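You operate a simulated robot arm through the tools that you are given. There is no shell and no other tool.

You are at the controls of a simulated robot arm. One attempt, no reset.

JOB
End machine nine's lot: both gas knobs shut, tension 0, spool cover shut.

The check looks at the end state, three seconds after you hand in, the way a careful person would. Anything else that was tipped, shoved, dropped, spilled or broken makes it a failure. A push-on lid holds only when it is set on centred and level and pressed home; a screw cap is set on level and turned clockwise until tight.

ROBOT AND FRAMES
A 6-joint arm with a two-finger parallel gripper on a trunk, on a base that moves. Base frame: it is fixed to the floor where the robot stands at the start and does not move with it; the origin is under the middle of the robot, x ahead of it, y to its left, z up. Lengths are in cm, angles in rad, forces in N, time in s.
With the tool pointing down near the work surface it reaches from about 46 to 88 cm from the robot's upright axis, wherever it stands. Its first joint turns from -2.007 to 2.007 rad. Places, roughly: machine nine blow knob [70, 10, 120]; machine nine blow switch [50, 0, 100]; machine nine cool knob [70, 10, 120]; machine nine deck gas knob [80, -10, 130]; machine nine feed knob [70, 30, 120]; machine nine guide knob [70, 0, 120]; machine nine pull knob [70, 10, 120]; machine nine spool cover [60, 30, 130]; machine nine spool lock [70, 20, 120]; machine nine tension button [70, 10, 130]; machine nine tip gas knob [80, -10, 130]; machine nine vacuum switch [50, 20, 100]; machine ten blow knob [70, -150, 120]; machine ten blow switch [50, -160, 100]; machine ten cool knob [70, -150, 120]; machine ten deck gas knob [80, -180, 130]. Payload 4.2 kg.
Tool frame: the origin (TCP) lies between the finger pads and is the grasp point; the fingertips stand 2.3 cm ahead of it; z points along the fingers, y is the line along which they close. Largest opening 9.4 cm; finger width 3.8, thickness 1; the body of the gripper, 5.4 by 9.6 cm, starts 3.9 cm behind the TCP.
Orientation is told as [roll, pitch, yaw] about the base's x, y, z axes, in that order, counted from this pose: with the fingers straight down and closing along the base's y, the tool's x points along the base's -x, its y along +y and its z along -z.

CONTROLS
- The arm moves only by the tool drive_tool. Its argument "motion" is a list that holds one entry, the list of rows, each a list of 7 numbers: the turn, a rotation vector about the tool's x, y, z in rad, then the shift along the tool's x, y, z in mm, then the closure, from 0 (fully open) to 1 (shut). In form: [[[wx, wy, wz, x, y, z, grip], ...]]. A call has 1 to 20 rows; each row is the pose to reach, as a shift and turn from the pose commanded when the call began, along the tool's axes at that moment. A row lasts 0.2 s, in which the tool goes at most 5 cm and 0.15 rad; a call with a longer step from one row to the next is refused whole, and so is a gripper value outside its range. Where a pose cannot be reached the arm comes as near as it can. A force on the tool above 40 N (or 10 N above the force at the start of the call, whichever is more), or a blocked arm, ends the call early, and 0.2 s more pass. The fingers move at their own pace (about 10.8 cm/s each) and stop on an object; they squeeze with about 31 N. The grip force told is the motor's: it shows also when the fingers shut on nothing. Time passes only in rows, and 0.2 s behind the last, so rows that repeat a pose let the fingers close. The reply holds the time, the measured pose of the TCP, the force on the tool along the base axes, the opening and the grip force, in the units named above and with some noise, with the torque about the TCP (base axes, N m) and any sound that the robot's microphone picked up.
- Cameras (640 x 400 px; columns grow to the right, rows downward): "scene" is now at [24.44, 19.92, 156.1]; the picture's right is [0.03, -1.00, 0.00], its down [-0.42, -0.01, -0.91] and it looks along [0.91, 0.02, -0.42] (base axes); focal length 214 px, centre (320, 200). "wrist" rides on the gripper at [8.6, 1.6, -7.5] in the tool frame; the picture's right is [-0.18, 0.98, 0.00], its down [-0.58, -0.11, -0.81] and it looks along [-0.79, -0.15, 0.59] (tool axes); focal length 243 px, centre (320, 200). There is no depth. A picture from a camera that has moved, and an enlarged one, comes with that camera's place and axes in the base frame and with its lens.
- get_image(camera): a new picture of that camera. The clock stands still meanwhile.
- slide_trunk(by): slides the trunk up (or, below 0, down) by that many cm; the arm and the scene camera ride with it, the base frame stays. It gives what a move gives, with no picture.
- steer(legs): drives the robot by 1 to 6 legs, each [ahead, turn to the left] in cm and rad, along the robot's own axes; the way and the turn of a leg run together, so that a leg with both is an arc; at most 150 cm and 3.142 rad a leg. The arm and the cameras ride along, it lands a little off, and it stops where it bumps. It gives what a move gives.
- aim_head(pan, tilt): turns the head with the scene camera to pan (to the left, within 1.396 rad either way) and tilt (down, from -0.506 to 1.204), counted from straight ahead of the robot. It gives what a move gives.
- enlarge(camera, box): a new picture of the part [left, top, right, bottom] of that camera's present view, enlarged. The clock stands still meanwhile.
- sign_off(): hands the job in; it is judged then, once.

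Places have to be worked out from the pictures, the camera data and where the tool is seen. Open the gripper and draw the arm clear of the work before you hand the job in, unless the task says otherwise.

The tools are called after "Emit:" as a command line: name --argument value ..., lists and objects as JSON in quotes. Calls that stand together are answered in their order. drive_tool: Moves the arm, as the interface text tells. Its arguments: {"type":"object","properties":{"motion":{"type":"array","items":{"type":"array","items":{"type":"array","items":{"type":"number"}}}}},"required":["motion"]} The other tools are called the same way: slide_trunk (by) moves the trunk up or down; steer (legs) drives the base; aim_head (pan, tilt) turns the head that bears the scene camera; get_image (camera) takes a picture; enlarge (camera, box) takes an enlarged picture of a part of a camera's view; sign_off () hands the job in.

At the start:

```text
time_s: 0.0
position: [48.58, 12.85, 151.1]
tcp_rot: [0.003, 0.002, 0.002]
force: [0.1, -0.9, -0.1]
wrist_torque: [0.0, 0.02, 0.02]
finger_gap: 9.41
grasp_force: 0.1
trunk travel left (down, up): [-90.0, 9.0]
robot x, y, heading: [0.22, 0.03, 0.003]
head pan, tilt (commanded): [0.026, 0.429]
```

scene: 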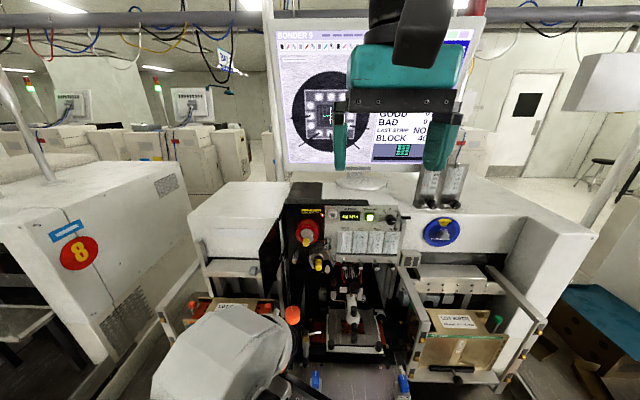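
wrist: 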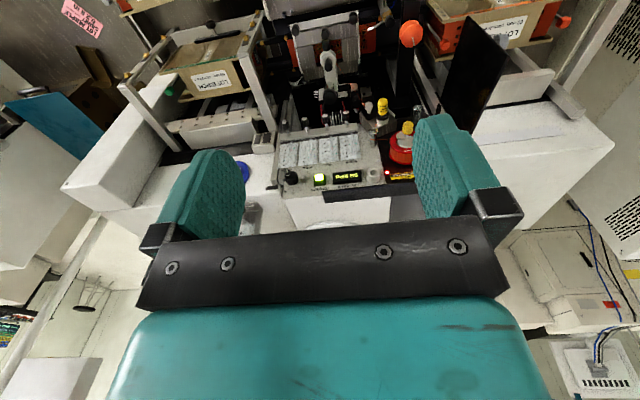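

I start by looking closer at the machine panel in both cameras before moving anything.

Emit:
enlarge --camera "scene" --box '[280, 180, 420, 280]'

Emit:
enlarge --camera "scene" --box '[400, 140, 500, 260]'

Emit:
enlarge --camera "wrist" --box '[240, 80, 440, 220]'

Emit:
enlarge --camera "scene" --box '[150, 280, 420, 400]'

```text
4.00 times, centred on (350, 230) of scene
camera zoom: at [24.44, 19.92, 156.1], right [0.03, -1.0, 0.0], down [-0.42, -0.01, -0.91], along [0.91, 0.02, -0.42], focal length 858 px, centre (200, 80)
```

zoom: 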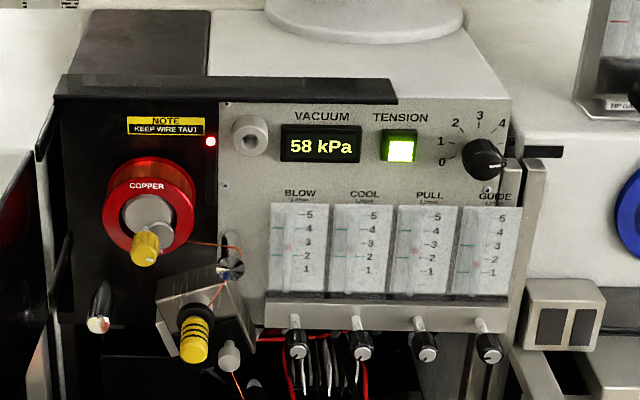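

```text
3.33 times, centred on (450, 200) of scene
camera zoom: at [24.44, 19.92, 156.1], right [0.03, -1.0, 0.0], down [-0.42, -0.01, -0.91], along [0.91, 0.02, -0.42], focal length 715 px, centre (-113, 200)
```

zoom: 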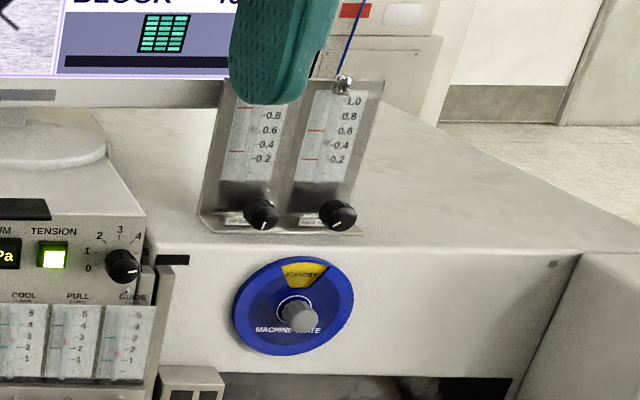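

```text
2.86 times, centred on (340, 150) of wrist
camera zoom: at [40.07, 14.35, 158.55], right [0.18, 0.98, 0.0], down [0.58, -0.11, 0.81], along [0.79, -0.15, -0.59], focal length 693 px, centre (263, 343)
```

zoom: 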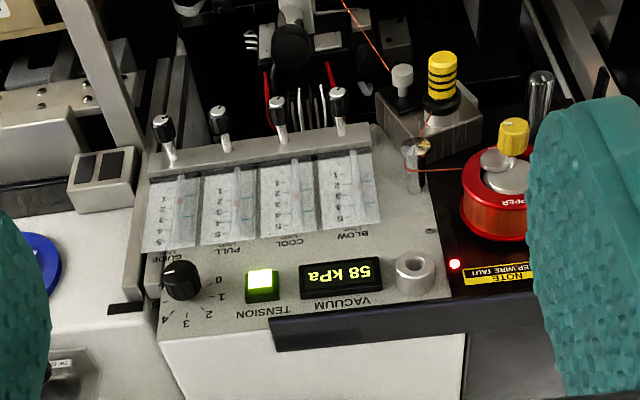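

```text
2.37 times, centred on (285, 340) of scene
camera zoom: at [24.44, 19.92, 156.1], right [0.03, -1.0, 0.0], down [-0.42, -0.01, -0.91], along [0.91, 0.02, -0.42], focal length 508 px, centre (403, -132)
```

zoom: 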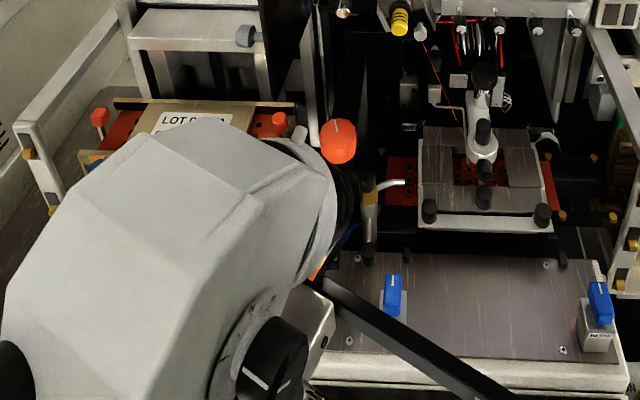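

The panel shows a tension dial beside the lit TENSION button, two gas flowmeters on the right, and a dark plate by the spool. I zoom in harder on the dial, gas knobs and the cover.

Emit:
enlarge --camera "scene" --box '[372, 200, 412, 225]'

Emit:
enlarge --camera "scene" --box '[424, 160, 480, 215]'

Emit:
enlarge --camera "scene" --box '[230, 175, 340, 345]'

Emit:
enlarge --camera "wrist" --box '[370, 0, 560, 200]'

```text
16.00 times, centred on (392, 212) of scene
camera zoom: at [24.44, 19.92, 156.1], right [0.03, -1.0, 0.0], down [-0.42, -0.01, -0.91], along [0.91, 0.02, -0.42], focal length 3432 px, centre (-832, 0)
```

zoom: 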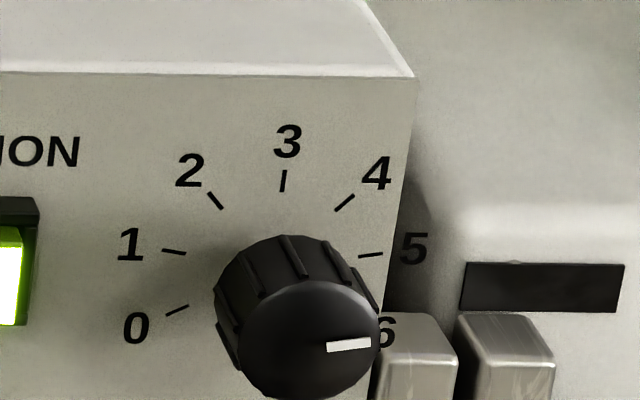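

```text
7.27 times, centred on (452, 188) of scene
camera zoom: at [24.44, 19.92, 156.1], right [0.03, -1.0, 0.0], down [-0.42, -0.01, -0.91], along [0.91, 0.02, -0.42], focal length 1560 px, centre (-640, 291)
```

zoom: 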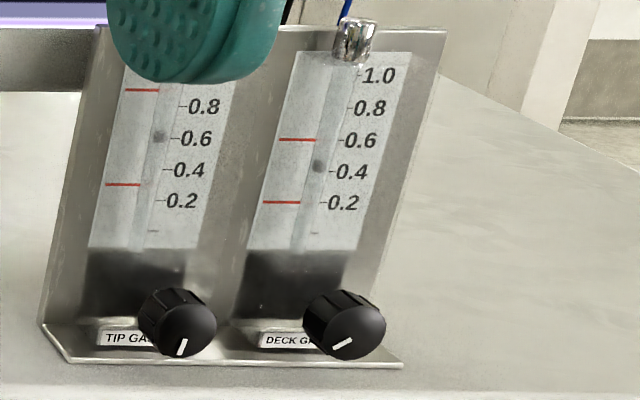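

```text
2.35 times, centred on (285, 260) of scene
camera zoom: at [24.44, 19.92, 156.1], right [0.03, -1.0, 0.0], down [-0.42, -0.01, -0.91], along [0.91, 0.02, -0.42], focal length 505 px, centre (402, 59)
```

zoom: 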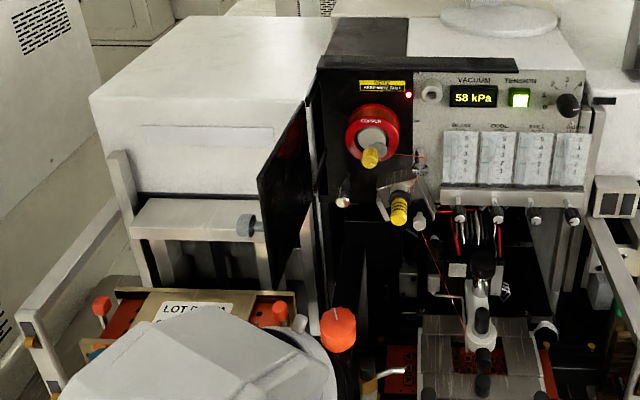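

```text
2.00 times, centred on (465, 100) of wrist
camera zoom: at [40.07, 14.35, 158.55], right [0.18, 0.98, 0.0], down [0.58, -0.11, 0.81], along [0.79, -0.15, -0.59], focal length 485 px, centre (30, 400)
```

zoom: 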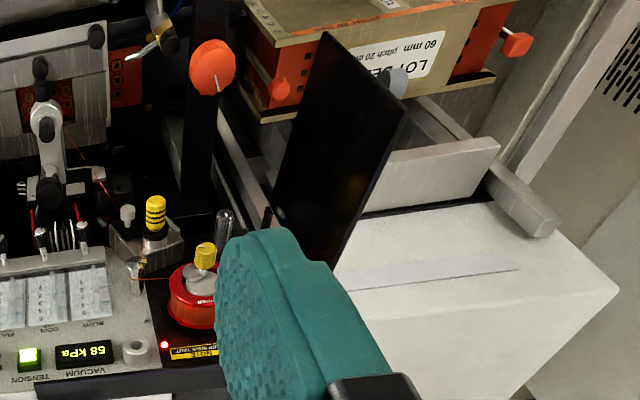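

The dial points at 5 (0 is at the lower left), and tip and deck gas read about 0.6 and 0.4. I tilt the head to see the rest of the surroundings, including the grey object low on the left.

Emit:
aim_head --pan 0.3 --tilt 0.9

Emit:
get_image --camera "scene"

Emit:
aim_head --pan -0.5 --tilt 0.6

Emit:
get_image --camera "scene"

```text
time_s: 0.9
position: [48.51, 12.85, 151.05]
tcp_rot: [0.003, -0.001, 0.0]
force: [-0.1, 0.3, 0.5]
wrist_torque: [-0.02, -0.04, 0.02]
finger_gap: 9.38
grasp_force: 0.1
trunk travel left (down, up): [-90.0, 9.0]
robot x, y, heading: [-0.2, -0.37, -0.003]
head pan, tilt (commanded): [0.3, 0.901]
```

```text
taken
camera scene: at [22.43, 21.91, 152.08], right [0.3, -0.96, 0.0], down [-0.75, -0.23, -0.62], along [0.59, 0.18, -0.78], focal length 214 px, centre (320, 200)
```

scene: 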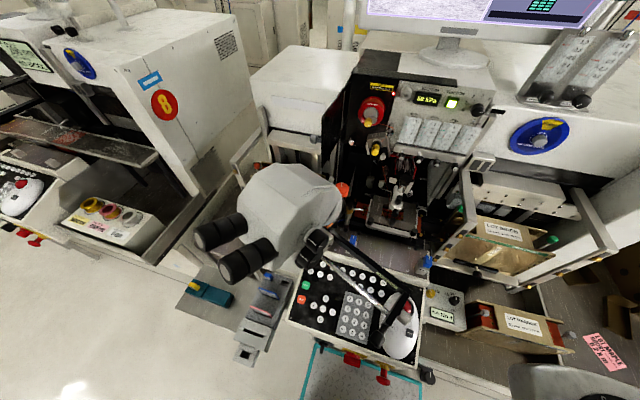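

```text
time_s: 2.0
position: [48.56, 12.93, 151.21]
tcp_rot: [0.001, 0.001, 0.0]
force: [0.1, -0.7, -0.9]
wrist_torque: [0.0, 0.02, 0.0]
finger_gap: 9.41
grasp_force: 0.1
trunk travel left (down, up): [-90.0, 9.0]
robot x, y, heading: [0.2, 0.19, -0.003]
head pan, tilt (commanded): [-0.499, 0.6]
```

```text
taken
camera scene: at [22.98, 15.45, 154.55], right [-0.48, -0.88, 0.0], down [-0.5, 0.27, -0.82], along [0.72, -0.39, -0.57], focal length 214 px, centre (320, 200)
```

scene: 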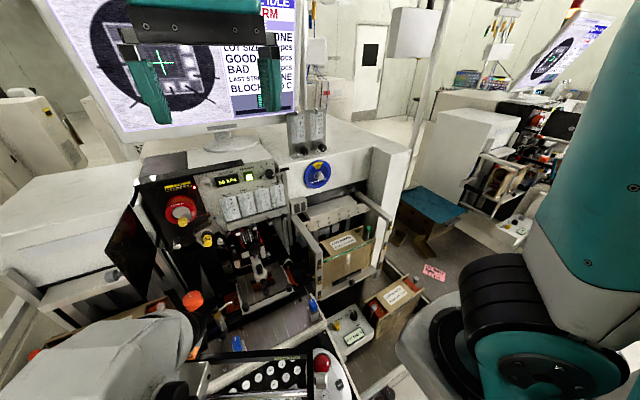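

The grey object is the microscope, swung aside to the front left. I zoom in from this second viewpoint so I can triangulate the knobs, the dial and the cover.

Emit:
enlarge --camera "scene" --box '[270, 90, 350, 190]'

Emit:
enlarge --camera "scene" --box '[200, 150, 300, 220]'

Emit:
enlarge --camera "scene" --box '[60, 150, 220, 330]'

```text
4.00 times, centred on (310, 140) of scene
camera zoom: at [22.98, 15.45, 154.55], right [-0.48, -0.88, 0.0], down [-0.5, 0.27, -0.82], along [0.72, -0.39, -0.57], focal length 858 px, centre (360, 440)
```

zoom: 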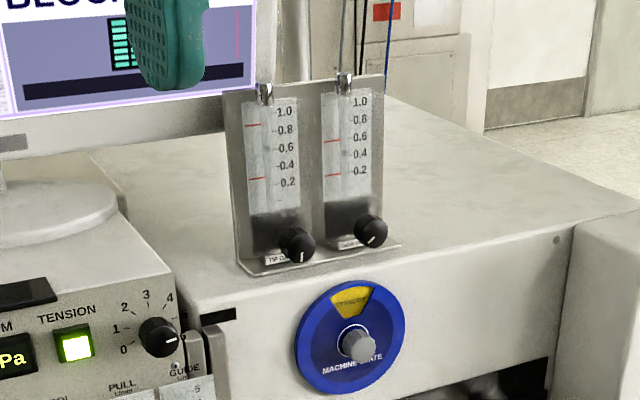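

```text
5.71 times, centred on (250, 185) of scene
camera zoom: at [22.98, 15.45, 154.55], right [-0.48, -0.88, 0.0], down [-0.5, 0.27, -0.82], along [0.72, -0.39, -0.57], focal length 1226 px, centre (720, 286)
```

zoom: 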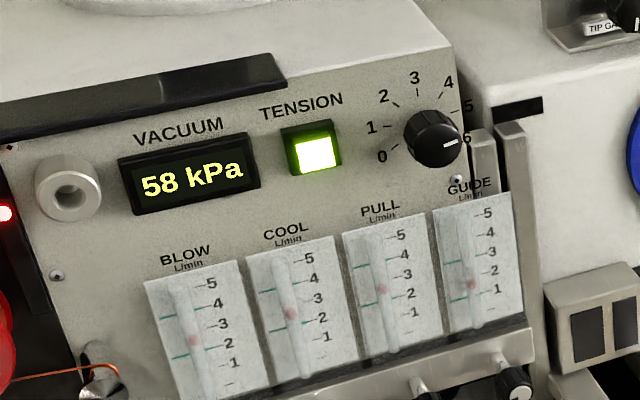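

```text
2.22 times, centred on (140, 240) of scene
camera zoom: at [22.98, 15.45, 154.55], right [-0.48, -0.88, 0.0], down [-0.5, 0.27, -0.82], along [0.72, -0.39, -0.57], focal length 477 px, centre (720, 111)
```

zoom: 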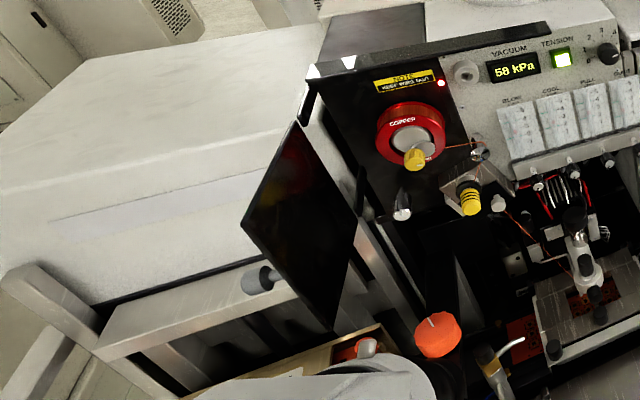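

Rough triangulation: dial near [72, 2, 129] on a vertical panel, gas knobs near [78, -10/-16, 130], cover hinged near [66, 30] and standing open about 95°, z 120–132. I bring the tool forward in open space and pitch it to horizontal, so the wrist camera can look at the right-hand knobs.

Emit:
drive_tool --motion '[[[0, -0.14, 0, -5, -10, 0, 0], [0, -0.28, 0, -10, -20, 5, 0], [0, -0.42, 0, -15, -30, 10, 0], [0, -0.56, 0, -20, -40, 15, 0], [0, -0.7, 0, -25, -50, 20, 0], [0, -0.84, 0, -30, -60, 25, 0], [0, -0.98, 0, -35, -70, 30, 0], [0, -1.12, 0, -40, -80, 40, 0], [0, -1.26, 0, -45, -90, 50, 0], [0, -1.4, 0, -50, -100, 60, 0], [0, -1.5708, 0, -50, -110, 70, 0]]]'

Emit:
get_image --camera "scene"

Emit:
get_image --camera "wrist"

```text
refused: row 11 steps farther than a row can; nothing moved
```

```text
taken
camera scene: at [22.98, 15.45, 154.55], right [-0.48, -0.88, 0.0], down [-0.5, 0.27, -0.82], along [0.72, -0.39, -0.57], focal length 214 px, centre (320, 200)
```

scene: 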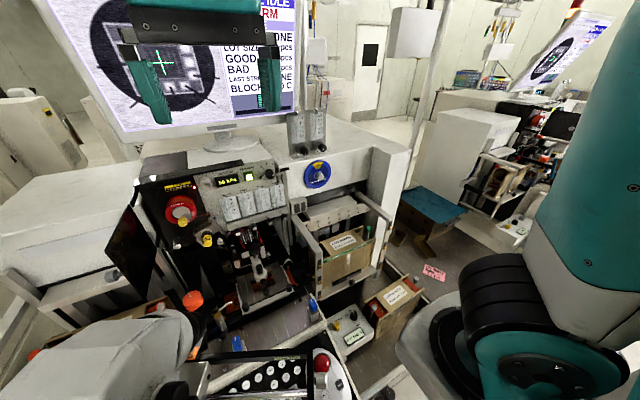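

```text
taken
camera wrist: at [40.07, 14.35, 158.55], right [0.18, 0.98, 0.0], down [0.58, -0.11, 0.81], along [0.79, -0.15, -0.59], focal length 243 px, centre (320, 200)
```

wrist: 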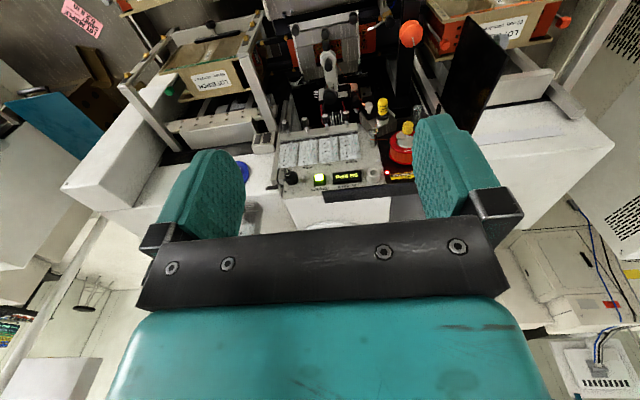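

The last row stepped 0.17 rad, over the limit; I resend it with smaller steps.

Emit:
drive_tool --motion '[[[0, -0.14, 0, -5, -10, 0, 0], [0, -0.28, 0, -10, -20, 5, 0], [0, -0.42, 0, -15, -30, 10, 0], [0, -0.56, 0, -20, -40, 15, 0], [0, -0.7, 0, -25, -50, 20, 0], [0, -0.84, 0, -30, -60, 25, 0], [0, -0.98, 0, -35, -70, 30, 0], [0, -1.12, 0, -40, -80, 40, 0], [0, -1.26, 0, -45, -90, 50, 0], [0, -1.4, 0, -50, -100, 60, 0], [0, -1.5, 0, -50, -110, 70, 0], [0, -1.5708, 0, -50, -110, 70, 0]]]'

Emit:
get_image --camera "scene"

Emit:
get_image --camera "wrist"

```text
time_s: 4.6
position: [56.42, 4.23, 147.04]
tcp_rot: [1.141, -1.568, -1.14]
force: [-0.2, -0.6, -0.9]
wrist_torque: [0.0, 0.01, 0.01]
finger_gap: 9.39
grasp_force: 0.1
out of reach, approached as far as the arm can: row 1, 10, 11, 12
trunk travel left (down, up): [-90.0, 9.0]
robot x, y, heading: [-0.18, 0.08, -0.003]
head pan, tilt (commanded): [-0.499, 0.6]
```

```text
taken
camera scene: at [22.96, 15.43, 154.55], right [-0.48, -0.88, 0.0], down [-0.5, 0.27, -0.83], along [0.72, -0.39, -0.56], focal length 214 px, centre (320, 200)
```

scene: 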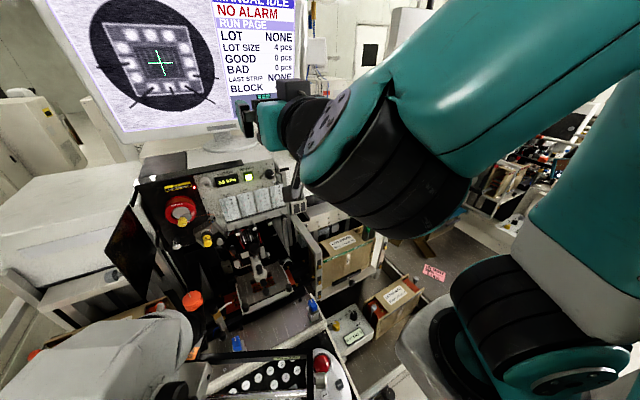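

```text
taken
camera wrist: at [49.1, 5.72, 138.34], right [0.0, 0.98, 0.19], down [-0.81, -0.11, 0.58], along [0.59, -0.15, 0.79], focal length 243 px, centre (320, 200)
```

wrist: 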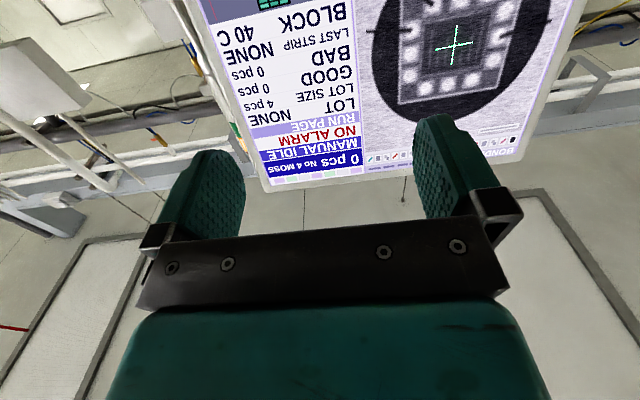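

The tool now points level along +x, camera underneath. I roll it toward camera-on-top while staying in open space, which also tests the wrist's rolling range.

Emit:
drive_tool --motion '[[[0, 0, -0.14, 0, 0, 5, 0], [0, 0, -0.28, 0, 0, 10, 0], [0, 0, -0.42, 0, 0, 15, 0], [0, 0, -0.56, 0, 0, 20, 0], [0, 0, -0.7, 0, 0, 20, 0], [0, 0, -0.84, 0, 0, 20, 0], [0, 0, -0.98, 0, 0, 20, 0], [0, 0, -1.12, 0, 0, 20, 0], [0, 0, -1.26, 0, 0, 20, 0], [0, 0, -1.4, 0, 0, 20, 0], [0, 0, -1.54, 0, 0, 20, 0], [0, 0, -1.68, 0, 0, 20, 0], [0, 0, -1.82, 0, 0, 20, 0], [0, 0, -1.96, 0, 0, 20, 0], [0, 0, -2.1, 0, 0, 20, 0], [0, 0, -2.24, 0, 0, 20, 0], [0, 0, -2.38, 0, 0, 20, 0], [0, 0, -2.52, 0, 0, 20, 0], [0, 0, -2.66, 0, 0, 20, 0], [0, 0, -2.8, 0, 0, 20, 0]]]'

Emit:
get_image --camera "scene"

Emit:
get_image --camera "wrist"

```text
time_s: 8.8
position: [58.56, 4.5, 147.42]
tcp_rot: [-1.565, 1.23, 1.576]
force: [-0.3, -0.5, 0.2]
wrist_torque: [0.0, 0.03, -0.03]
finger_gap: 9.41
grasp_force: 0.0
trunk travel left (down, up): [-90.0, 9.0]
robot x, y, heading: [0.45, 0.18, -0.003]
head pan, tilt (commanded): [-0.499, 0.6]
```

```text
taken
camera scene: at [22.98, 15.44, 154.55], right [-0.48, -0.88, 0.0], down [-0.5, 0.27, -0.83], along [0.72, -0.39, -0.56], focal length 214 px, centre (320, 200)
```

scene: 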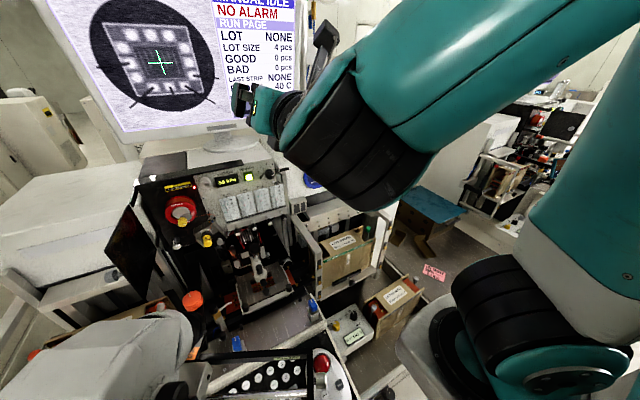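

```text
taken
camera wrist: at [51.32, -0.17, 154.88], right [0.0, -0.86, -0.5], down [-0.81, 0.3, -0.51], along [0.59, 0.4, -0.7], focal length 243 px, centre (320, 200)
```

wrist: 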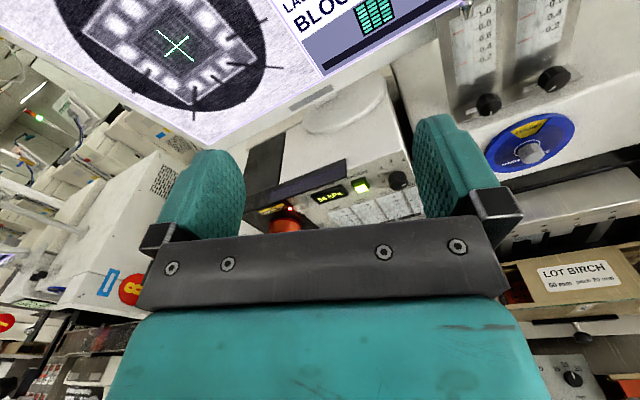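

The roll works without hitting a limit. I finish the roll and slide right to stand in front of the gas flowmeters, still about 15 cm short of them.

Emit:
drive_tool --motion '[[[0, 0, -0.115, 1, 22, 7, 0], [0, 0, -0.23, 2, 44, 14, 0], [0, 0, -0.3416, 3, 66, 21, 0], [0, 0, -0.3416, 5, 88, 28, 0], [0, 0, -0.3416, 6, 110, 35, 0], [0, 0, -0.3416, 8, 132, 42, 0], [0, 0, -0.3416, 9, 154, 50, 0], [0, 0, -0.3416, 10, 177, 55, 0], [0, 0, -0.3416, 10, 177, 55, 0]]]'

Emit:
get_image --camera "scene"

Emit:
get_image --camera "wrist"

```text
time_s: 10.8
position: [64.16, -9.4, 142.36]
tcp_rot: [-1.533, 1.567, 1.601]
force: [-0.8, 0.2, 0.1]
wrist_torque: [0.01, -0.03, -0.02]
finger_gap: 9.43
grasp_force: 0.0
out of reach, approached as far as the arm can: row 3, 4, 5, 6, 7, 8, 9
trunk travel left (down, up): [-90.0, 9.0]
robot x, y, heading: [0.01, -0.22, -0.005]
head pan, tilt (commanded): [-0.499, 0.6]
```

```text
taken
camera scene: at [22.95, 15.44, 154.56], right [-0.48, -0.88, 0.0], down [-0.5, 0.27, -0.83], along [0.72, -0.4, -0.56], focal length 214 px, centre (320, 200)
```

scene: 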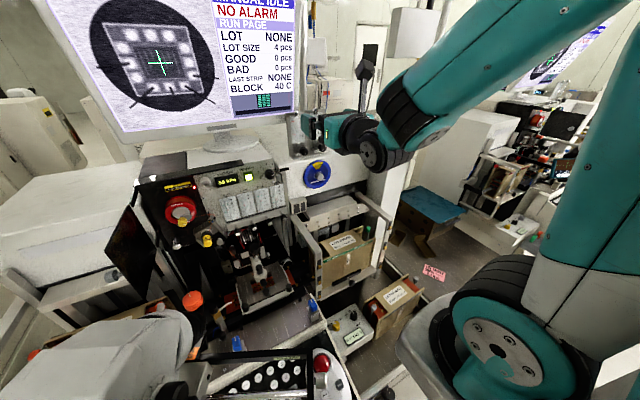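

```text
taken
camera wrist: at [56.69, -11.09, 150.88], right [-0.01, -0.98, -0.19], down [-0.81, 0.12, -0.58], along [0.59, 0.15, -0.79], focal length 243 px, centre (320, 200)
```

wrist: 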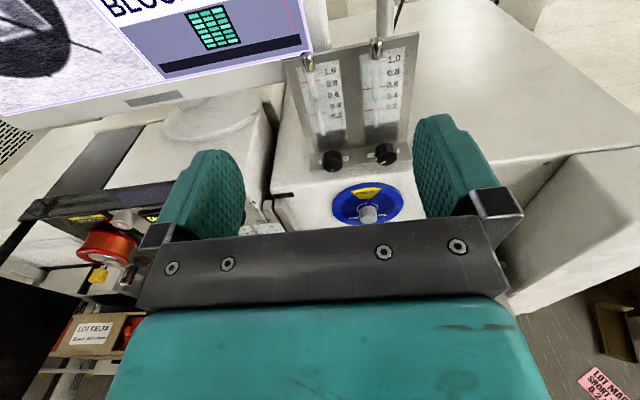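

This is a clear view of the flowmeters from above and in front. I zoom in to measure the knobs, their pointers and the clearance to the foot plate.

Emit:
enlarge --camera "wrist" --box '[290, 30, 430, 190]'

Emit:
enlarge --camera "wrist" --box '[310, 135, 410, 185]'

Emit:
enlarge --camera "wrist" --box '[20, 100, 280, 300]'

```text
2.50 times, centred on (360, 110) of wrist
camera zoom: at [56.69, -11.09, 150.88], right [-0.01, -0.98, -0.19], down [-0.81, 0.12, -0.58], along [0.59, 0.15, -0.79], focal length 606 px, centre (220, 425)
```

zoom: 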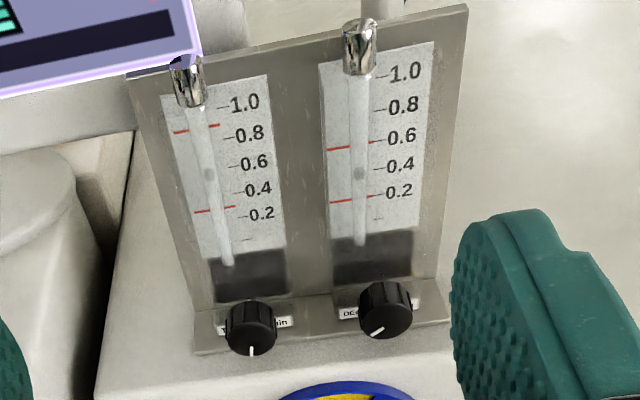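

```text
6.40 times, centred on (360, 160) of wrist
camera zoom: at [56.69, -11.09, 150.88], right [-0.01, -0.98, -0.19], down [-0.81, 0.12, -0.58], along [0.59, 0.15, -0.79], focal length 1553 px, centre (64, 456)
```

zoom: 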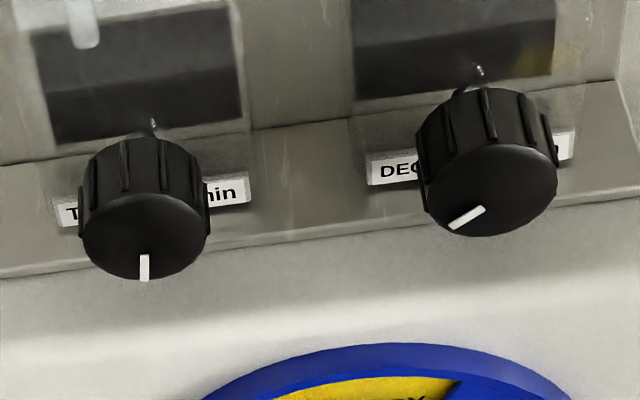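

```text
2.00 times, centred on (150, 200) of wrist
camera zoom: at [56.69, -11.09, 150.88], right [-0.01, -0.98, -0.19], down [-0.81, 0.12, -0.58], along [0.59, 0.15, -0.79], focal length 485 px, centre (660, 200)
```

zoom: 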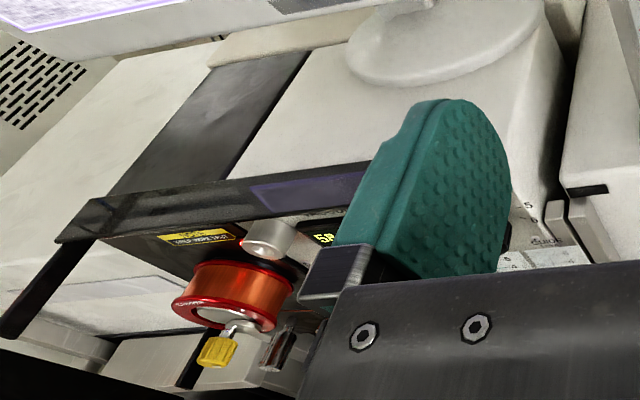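

Triangulation puts the knob fronts at about x=75.5, z=131.7, with tip at y≈-8.6 and deck at y≈-14.4, some 2.4 cm above the foot plate. The arm stopped short at y=-9.4, probably too folded at this x, so I try a bit further forward and to the right.

Emit:
drive_tool --motion '[[[0, 0, 0, 0, 0, 20, 0], [0, 0, 0, 0, 0, 40, 0], [0, 0, 0, 0, 15, 50, 0], [0, 0, 0, 0, 25, 50, 0], [0, 0, 0, 0, 25, 50, 0]]]'

```text
time_s: 12.0
position: [68.74, -9.0, 141.53]
tcp_rot: [-1.281, 1.568, 1.853]
force: [0.3, 0.1, 0.4]
wrist_torque: [0.0, -0.03, -0.01]
finger_gap: 9.41
grasp_force: 0.1
out of reach, approached as far as the arm can: row 2, 3, 4, 5
trunk travel left (down, up): [-90.0, 9.0]
robot x, y, heading: [0.22, -0.22, -0.002]
head pan, tilt (commanded): [-0.499, 0.6]
```

Still short in y and z has sagged, so some joint or the folding limits it. I look at the arm itself with the head camera to understand its posture.

Emit:
aim_head --pan -1.2 --tilt 0.5

Emit:
get_image --camera "scene"

Emit:
aim_head --pan -0.8 --tilt -0.2

Emit:
get_image --camera "scene"

```text
time_s: 13.1
position: [68.79, -9.04, 141.57]
tcp_rot: [-1.296, 1.567, 1.84]
force: [-0.6, -0.8, 0.1]
wrist_torque: [0.0, -0.03, 0.01]
finger_gap: 9.38
grasp_force: 0.1
trunk travel left (down, up): [-90.0, 9.0]
robot x, y, heading: [0.18, 0.19, 0.001]
head pan, tilt (commanded): [-1.201, 0.499]
```

```text
taken
camera scene: at [18.51, 11.19, 155.46], right [-0.93, -0.36, 0.0], down [-0.17, 0.45, -0.88], along [0.32, -0.82, -0.48], focal length 214 px, centre (320, 200)
```

scene: 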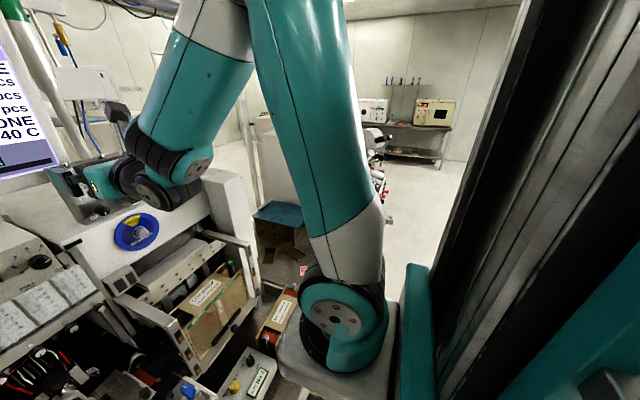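

```text
time_s: 14.2
position: [68.68, -8.89, 141.58]
tcp_rot: [-1.286, 1.569, 1.847]
force: [0.4, 0.0, 1.0]
wrist_torque: [-0.02, 0.0, -0.03]
finger_gap: 9.4
grasp_force: 0.1
trunk travel left (down, up): [-90.0, 9.0]
robot x, y, heading: [0.21, 0.14, 0.008]
head pan, tilt (commanded): [-0.799, -0.201]
```

```text
taken
camera scene: at [21.02, 13.7, 161.81], right [-0.72, -0.7, 0.0], down [0.14, -0.14, -0.98], along [0.68, -0.7, 0.2], focal length 214 px, centre (320, 200)
```

scene: 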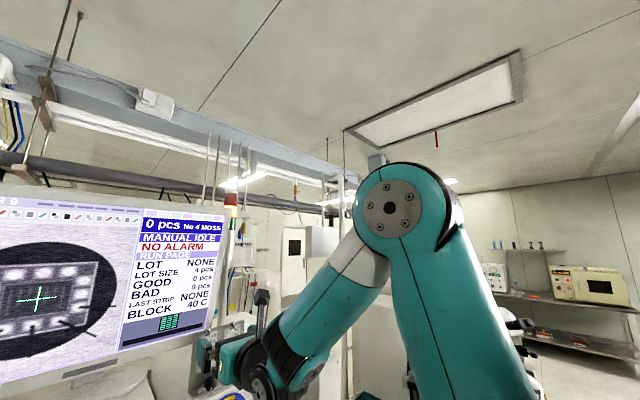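

The arm is folded tightly (elbow nearly doubled up), so the robot stands too close for level-tool work. I back the base straight off by 15 cm, which moves the gripper away from the machine through free space.

Emit:
steer --legs '[[-15, 0]]'

Emit:
aim_head --pan -0.25 --tilt 0.35

Emit:
get_image --camera "scene"

Emit:
get_image --camera "wrist"

```text
time_s: 15.6
position: [53.54, -8.63, 141.65]
tcp_rot: [-1.259, 1.568, 1.882]
force: [0.3, 0.3, 0.4]
wrist_torque: [0.01, 0.02, 0.04]
finger_gap: 9.39
grasp_force: 0.1
trunk travel left (down, up): [-90.0, 9.0]
robot x, y, heading: [-15.27, -0.06, 0.008]
head pan, tilt (commanded): [-0.799, -0.201]
```

```text
time_s: 16.5
position: [53.63, -8.72, 141.54]
tcp_rot: [-1.316, 1.567, 1.825]
force: [0.3, -0.6, -0.7]
wrist_torque: [0.01, 0.01, -0.02]
finger_gap: 9.4
grasp_force: 0.0
trunk travel left (down, up): [-90.0, 9.0]
robot x, y, heading: [-15.02, 0.03, 0.004]
head pan, tilt (commanded): [-0.25, 0.351]
```

```text
taken
camera scene: at [8.98, 17.45, 156.84], right [-0.24, -0.97, 0.0], down [-0.33, 0.08, -0.94], along [0.91, -0.23, -0.34], focal length 214 px, centre (320, 200)
```

scene: 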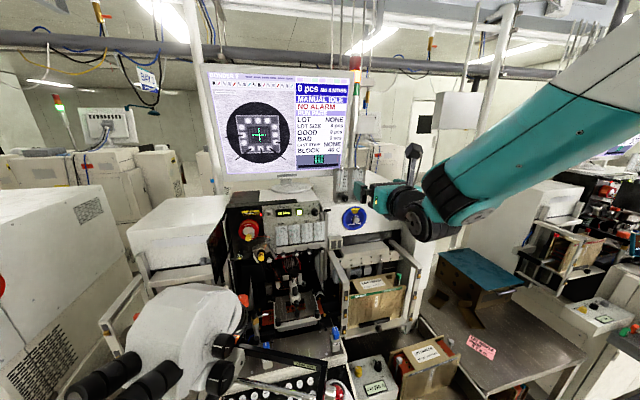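

```text
taken
camera wrist: at [46.23, -10.41, 150.18], right [0.0, -0.98, -0.19], down [-0.81, 0.11, -0.58], along [0.59, 0.15, -0.79], focal length 243 px, centre (320, 200)
```

wrist: 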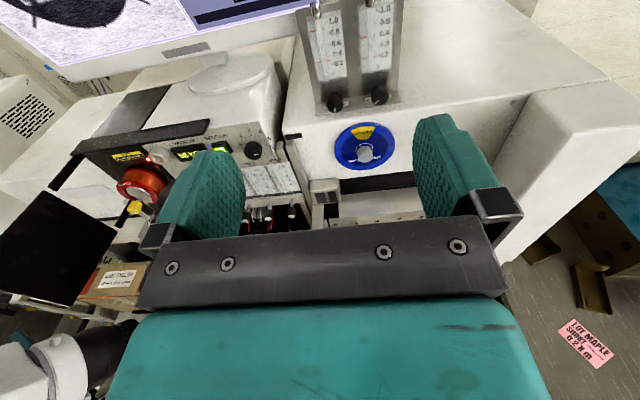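

The base backed off cleanly with heading kept. I advance the level tool toward the tip gas knob, stopping about 8 cm short, a little above its height.

Emit:
drive_tool --motion '[[[0, 0, 0, -12, 0, 20, 0.3], [0, 0, 0, -25, 0, 40, 0.5], [0, 0, 0, -38, 0, 60, 0.55], [0, 0, 0, -50, 0, 80, 0.55], [0, 0, 0, -62, 0, 95, 0.55], [0, 0, 0, -70, 0, 105, 0.55], [0, 0, 0, -70, 0, 105, 0.55]]]'

Emit:
get_image --camera "wrist"

Emit:
get_image --camera "scene"

```text
time_s: 18.1
position: [64.08, -8.56, 134.65]
tcp_rot: [-1.573, 1.57, 1.562]
force: [0.0, -0.4, -0.9]
wrist_torque: [-0.01, -0.02, 0.01]
finger_gap: 4.26
grasp_force: 0.0
trunk travel left (down, up): [-90.0, 9.0]
robot x, y, heading: [-14.88, 0.18, 0.006]
head pan, tilt (commanded): [-0.25, 0.351]
```

```text
taken
camera wrist: at [56.77, -10.25, 143.21], right [-0.01, -0.98, -0.19], down [-0.81, 0.12, -0.58], along [0.59, 0.15, -0.79], focal length 243 px, centre (320, 200)
```

wrist: 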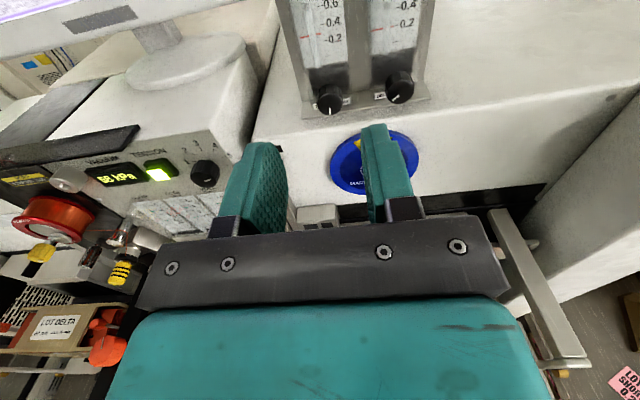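

```text
taken
camera scene: at [8.99, 17.46, 156.83], right [-0.24, -0.97, 0.0], down [-0.33, 0.08, -0.94], along [0.91, -0.23, -0.34], focal length 214 px, centre (320, 200)
```

scene: 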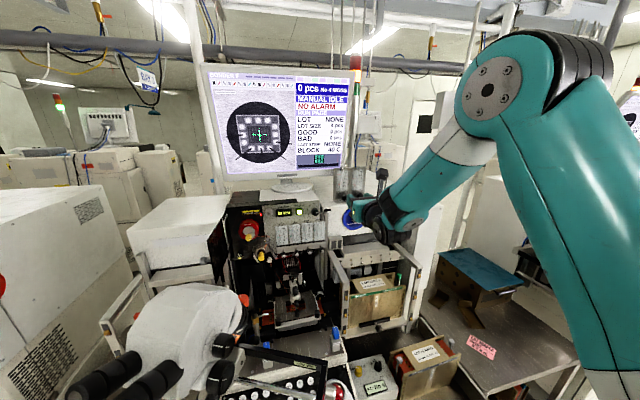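

Reach is fine now and the orientation is square. I zoom on the two gas knobs from here to refine their positions against the earlier view.

Emit:
enlarge --camera "wrist" --box '[270, 50, 450, 130]'

Emit:
enlarge --camera "wrist" --box '[140, 120, 260, 220]'

```text
3.56 times, centred on (360, 90) of wrist
camera zoom: at [56.77, -10.25, 143.21], right [-0.01, -0.98, -0.19], down [-0.81, 0.12, -0.58], along [0.59, 0.15, -0.79], focal length 863 px, centre (178, 591)
```

zoom: 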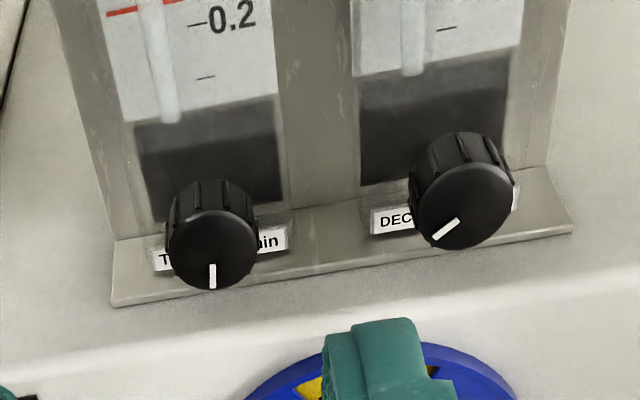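

```text
4.00 times, centred on (200, 170) of wrist
camera zoom: at [56.77, -10.25, 143.21], right [-0.01, -0.98, -0.19], down [-0.81, 0.12, -0.58], along [0.59, 0.15, -0.79], focal length 970 px, centre (800, 320)
```

zoom: 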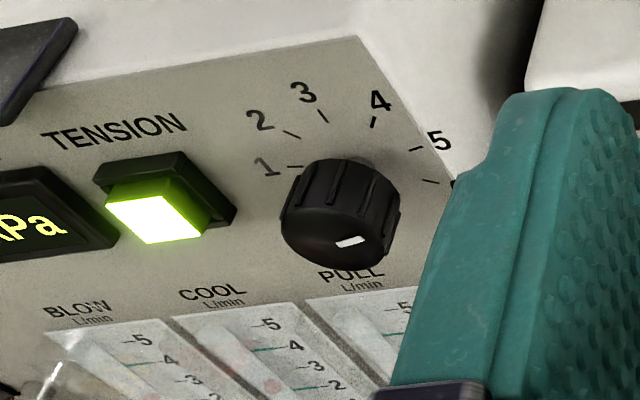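

Refined: tip knob front [75.8, -8.9, 131.4], deck knob front [75.9, -14.9, 131.2], machine top at about z=128.9. I move to 1.5 cm in front of the tip knob with fingers 4.3 cm apart, level with its centre.

Emit:
drive_tool --motion '[[[0, 0, 0, -12, 1, 15, 0.55], [0, 0, 0, -24, 2, 30, 0.55], [0, 0, 0, -32, 3, 45, 0.55], [0, 0, 0, -32, 3, 60, 0.55], [0, 0, 0, -32, 3, 75, 0.55], [0, 0, 0, -32, 3, 75, 0.55]]]'

Emit:
get_image --camera "wrist"

Emit:
enlarge --camera "scene" --box '[320, 150, 440, 250]'

```text
time_s: 19.5
position: [71.5, -7.91, 131.23]
tcp_rot: [-1.629, 1.564, 1.5]
force: [-0.4, -0.2, 0.1]
wrist_torque: [-0.01, -0.02, -0.02]
finger_gap: 4.21
grasp_force: 0.0
out of reach, approached as far as the arm can: row 3, 4, 5, 6
trunk travel left (down, up): [-90.0, 9.0]
robot x, y, heading: [-15.38, -0.22, 0.008]
head pan, tilt (commanded): [-0.25, 0.351]
```

```text
taken
camera wrist: at [64.07, -9.58, 139.9], right [-0.01, -0.98, -0.19], down [-0.8, 0.12, -0.58], along [0.59, 0.15, -0.79], focal length 243 px, centre (320, 200)
```

wrist: 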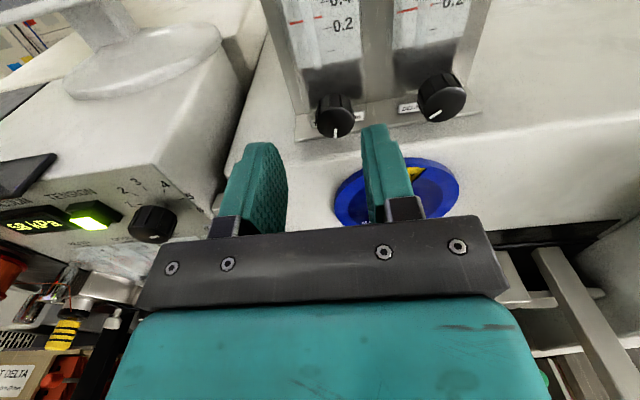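

```text
4.00 times, centred on (380, 200) of scene
camera zoom: at [8.99, 17.46, 156.83], right [-0.24, -0.97, 0.0], down [-0.33, 0.08, -0.94], along [0.91, -0.23, -0.34], focal length 858 px, centre (80, 200)
```

zoom: 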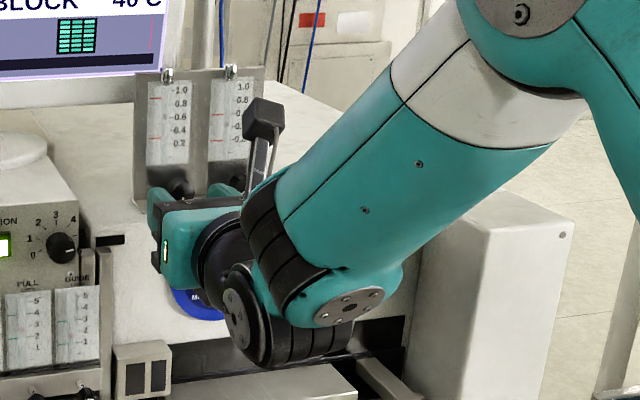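

The arm again stops short in −y, so the arm's sideways limit from this stance is around y=-8. The gas knobs will need the base shifted right later, while the tension dial at about [71.7, 3.3, 128.8] is in range now. I back out and line up in front of the dial.

Emit:
drive_tool --motion '[[[0, 0, 0, 0, 0, -25, 0.55], [0, 0, 0, 5, 0, -50, 0.55], [0, 0, 0, 10, 0, -75, 0.55], [0, 0, 0, 15, -28, -85, 0.55], [0, 0, 0, 20, -56, -85, 0.55], [0, 0, 0, 20, -84, -85, 0.55], [0, 0, 0, 20, -112, -85, 0.55], [0, 0, 0, 20, -112, -85, 0.55]]]'

Emit:
get_image --camera "wrist"

Emit:
get_image --camera "scene"

```text
time_s: 21.3
position: [63.05, 3.38, 133.01]
tcp_rot: [-1.316, 1.568, 1.822]
force: [0.7, 0.3, -0.5]
wrist_torque: [-0.01, 0.03, 0.01]
finger_gap: 4.21
grasp_force: 0.0
trunk travel left (down, up): [-90.0, 9.0]
robot x, y, heading: [-14.9, -0.12, 0.008]
head pan, tilt (commanded): [-0.25, 0.351]
```

```text
taken
camera wrist: at [55.7, 1.61, 141.61], right [0.0, -0.98, -0.19], down [-0.81, 0.11, -0.58], along [0.59, 0.15, -0.79], focal length 243 px, centre (320, 200)
```

wrist: 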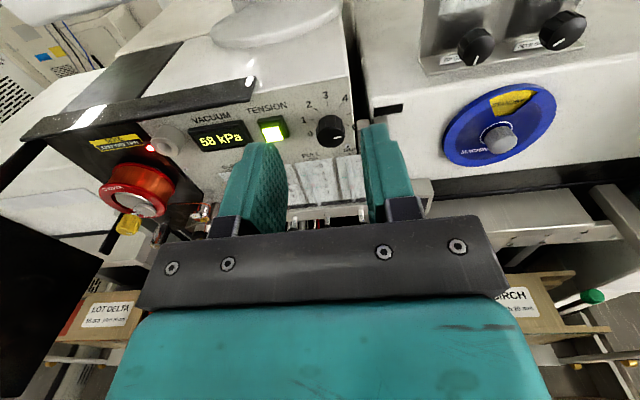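

```text
taken
camera scene: at [8.99, 17.47, 156.83], right [-0.24, -0.97, 0.0], down [-0.33, 0.08, -0.94], along [0.91, -0.23, -0.34], focal length 214 px, centre (320, 200)
```

scene: 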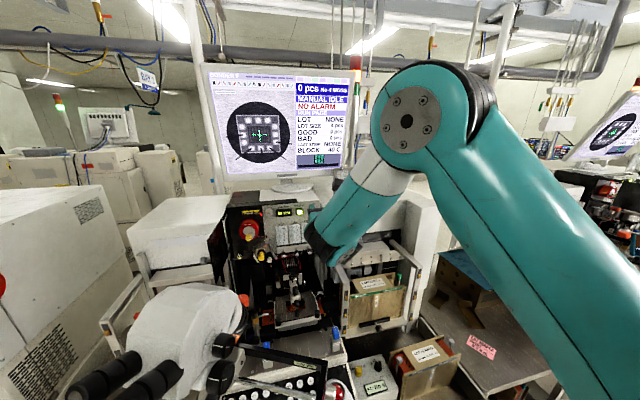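

The dial sits squarely between the fingers' line of sight. I zoom in to see its position and what stands beside it.

Emit:
enlarge --camera "wrist" --box '[250, 70, 400, 190]'

```text
3.33 times, centred on (325, 130) of wrist
camera zoom: at [55.7, 1.61, 141.61], right [0.0, -0.98, -0.19], down [-0.81, 0.11, -0.58], along [0.59, 0.15, -0.79], focal length 809 px, centre (303, 433)
```

zoom: 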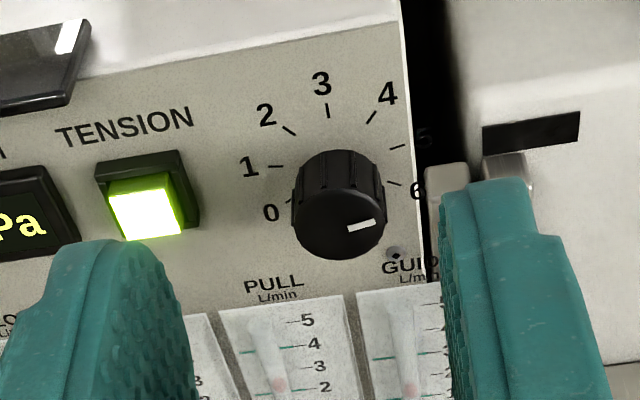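

Dial front centre works out at [71.75, 3.1, 128.75], radius about 1.15 cm, panel at x≈73.65, with the posts flush to the panel and clear. It must turn about 200° counter-clockwise, so I drop to its height and pre-roll the tool +170° while still 3 cm short, to have the whole turn in hand.

Emit:
drive_tool --motion '[[[0, 0, 0, -14, 1, 6, 0.55], [0, 0, 0, -28, 1, 12, 0.55], [0, 0, 0, -42, 1, 18, 0.55], [0, 0, 0, -42, 1, 25, 0.55], [0, 0, 0, -42, 1, 25, 0.55]]]'

Emit:
get_image --camera "wrist"

Emit:
enlarge --camera "wrist" --box '[250, 60, 430, 200]'

```text
time_s: 22.5
position: [65.51, 3.2, 128.91]
tcp_rot: [-1.313, 1.568, 1.828]
force: [-0.2, 0.3, 0.0]
wrist_torque: [0.0, 0.03, 0.01]
finger_gap: 4.24
grasp_force: 0.1
trunk travel left (down, up): [-90.0, 9.0]
robot x, y, heading: [-15.23, -0.49, 0.003]
head pan, tilt (commanded): [-0.25, 0.351]
```

```text
taken
camera wrist: at [58.15, 1.5, 137.52], right [0.0, -0.98, -0.19], down [-0.81, 0.11, -0.58], along [0.59, 0.15, -0.79], focal length 243 px, centre (320, 200)
```

wrist: 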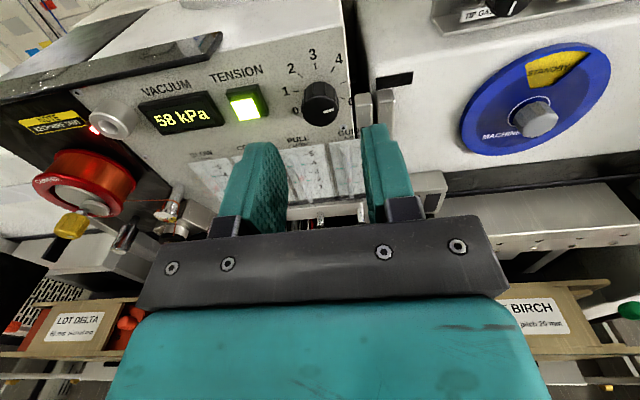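

```text
2.86 times, centred on (340, 130) of wrist
camera zoom: at [58.15, 1.5, 137.52], right [0.0, -0.98, -0.19], down [-0.81, 0.11, -0.58], along [0.59, 0.15, -0.79], focal length 693 px, centre (263, 400)
```

zoom: 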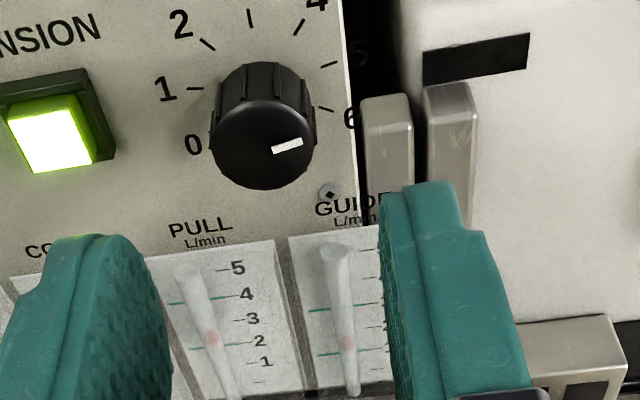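

Alignment is confirmed: dial centre [71.75, 3.18, 128.77], tool axis at [65.6, 3.15, 128.9]. I pre-roll the tool by +2.98 rad in place, 6 cm short of the knob.

Emit:
drive_tool --motion '[[[0, 0, 0.149, -1.5, 0, 0, 0.55], [0, 0, 0.298, -1.5, 0, 0, 0.55], [0, 0, 0.447, -1.5, 0, 0, 0.55], [0, 0, 0.596, -1.5, 0, 0, 0.55], [0, 0, 0.745, -1.5, 0, 0, 0.55], [0, 0, 0.894, -1.5, 0, 0, 0.55], [0, 0, 1.043, -1.5, 0, 0, 0.55], [0, 0, 1.192, -1.5, 0, 0, 0.55], [0, 0, 1.341, -1.5, 0, 0, 0.55], [0, 0, 1.49, -1.5, 0, 0, 0.55], [0, 0, 1.639, -1.5, 0, 0, 0.55], [0, 0, 1.788, -1.5, 0, 0, 0.55], [0, 0, 1.937, -1.5, 0, 0, 0.55], [0, 0, 2.086, -1.5, 0, 0, 0.55], [0, 0, 2.235, -1.5, 0, 0, 0.55], [0, 0, 2.384, -1.5, 0, 0, 0.55], [0, 0, 2.533, -1.5, 0, 0, 0.55], [0, 0, 2.682, -1.5, 0, 0, 0.55], [0, 0, 2.831, -1.5, 0, 0, 0.55], [0, 0, 2.98, -1.5, 0, 0, 0.55]]]'

Emit:
get_image --camera "wrist"

Emit:
get_image --camera "scene"

```text
time_s: 26.7
position: [65.48, 3.19, 128.91]
tcp_rot: [-1.567, -1.416, 1.565]
force: [-0.1, -0.4, 0.8]
wrist_torque: [0.02, -0.04, 0.01]
finger_gap: 4.23
grasp_force: 0.1
trunk travel left (down, up): [-90.0, 9.0]
robot x, y, heading: [-14.96, -0.01, 0.002]
head pan, tilt (commanded): [-0.25, 0.351]
```

```text
taken
camera wrist: at [58.06, 3.46, 120.02], right [0.0, 1.0, 0.03], down [-0.81, -0.02, 0.59], along [0.59, -0.03, 0.81], focal length 243 px, centre (320, 200)
```

wrist: 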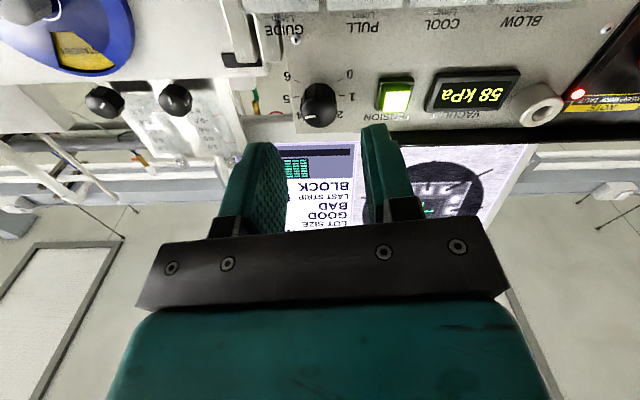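

```text
taken
camera scene: at [8.99, 17.46, 156.83], right [-0.24, -0.97, 0.0], down [-0.33, 0.08, -0.94], along [0.91, -0.23, -0.34], focal length 214 px, centre (320, 200)
```

scene: 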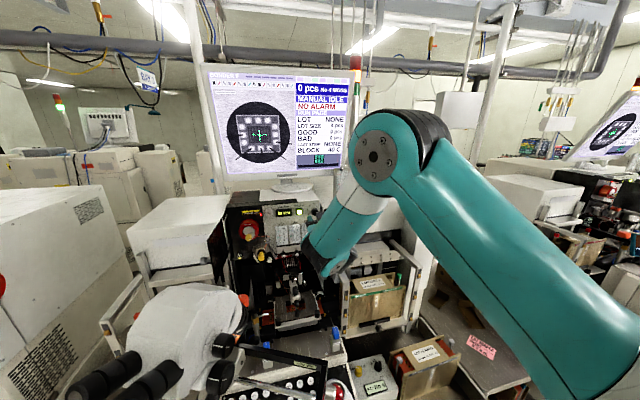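

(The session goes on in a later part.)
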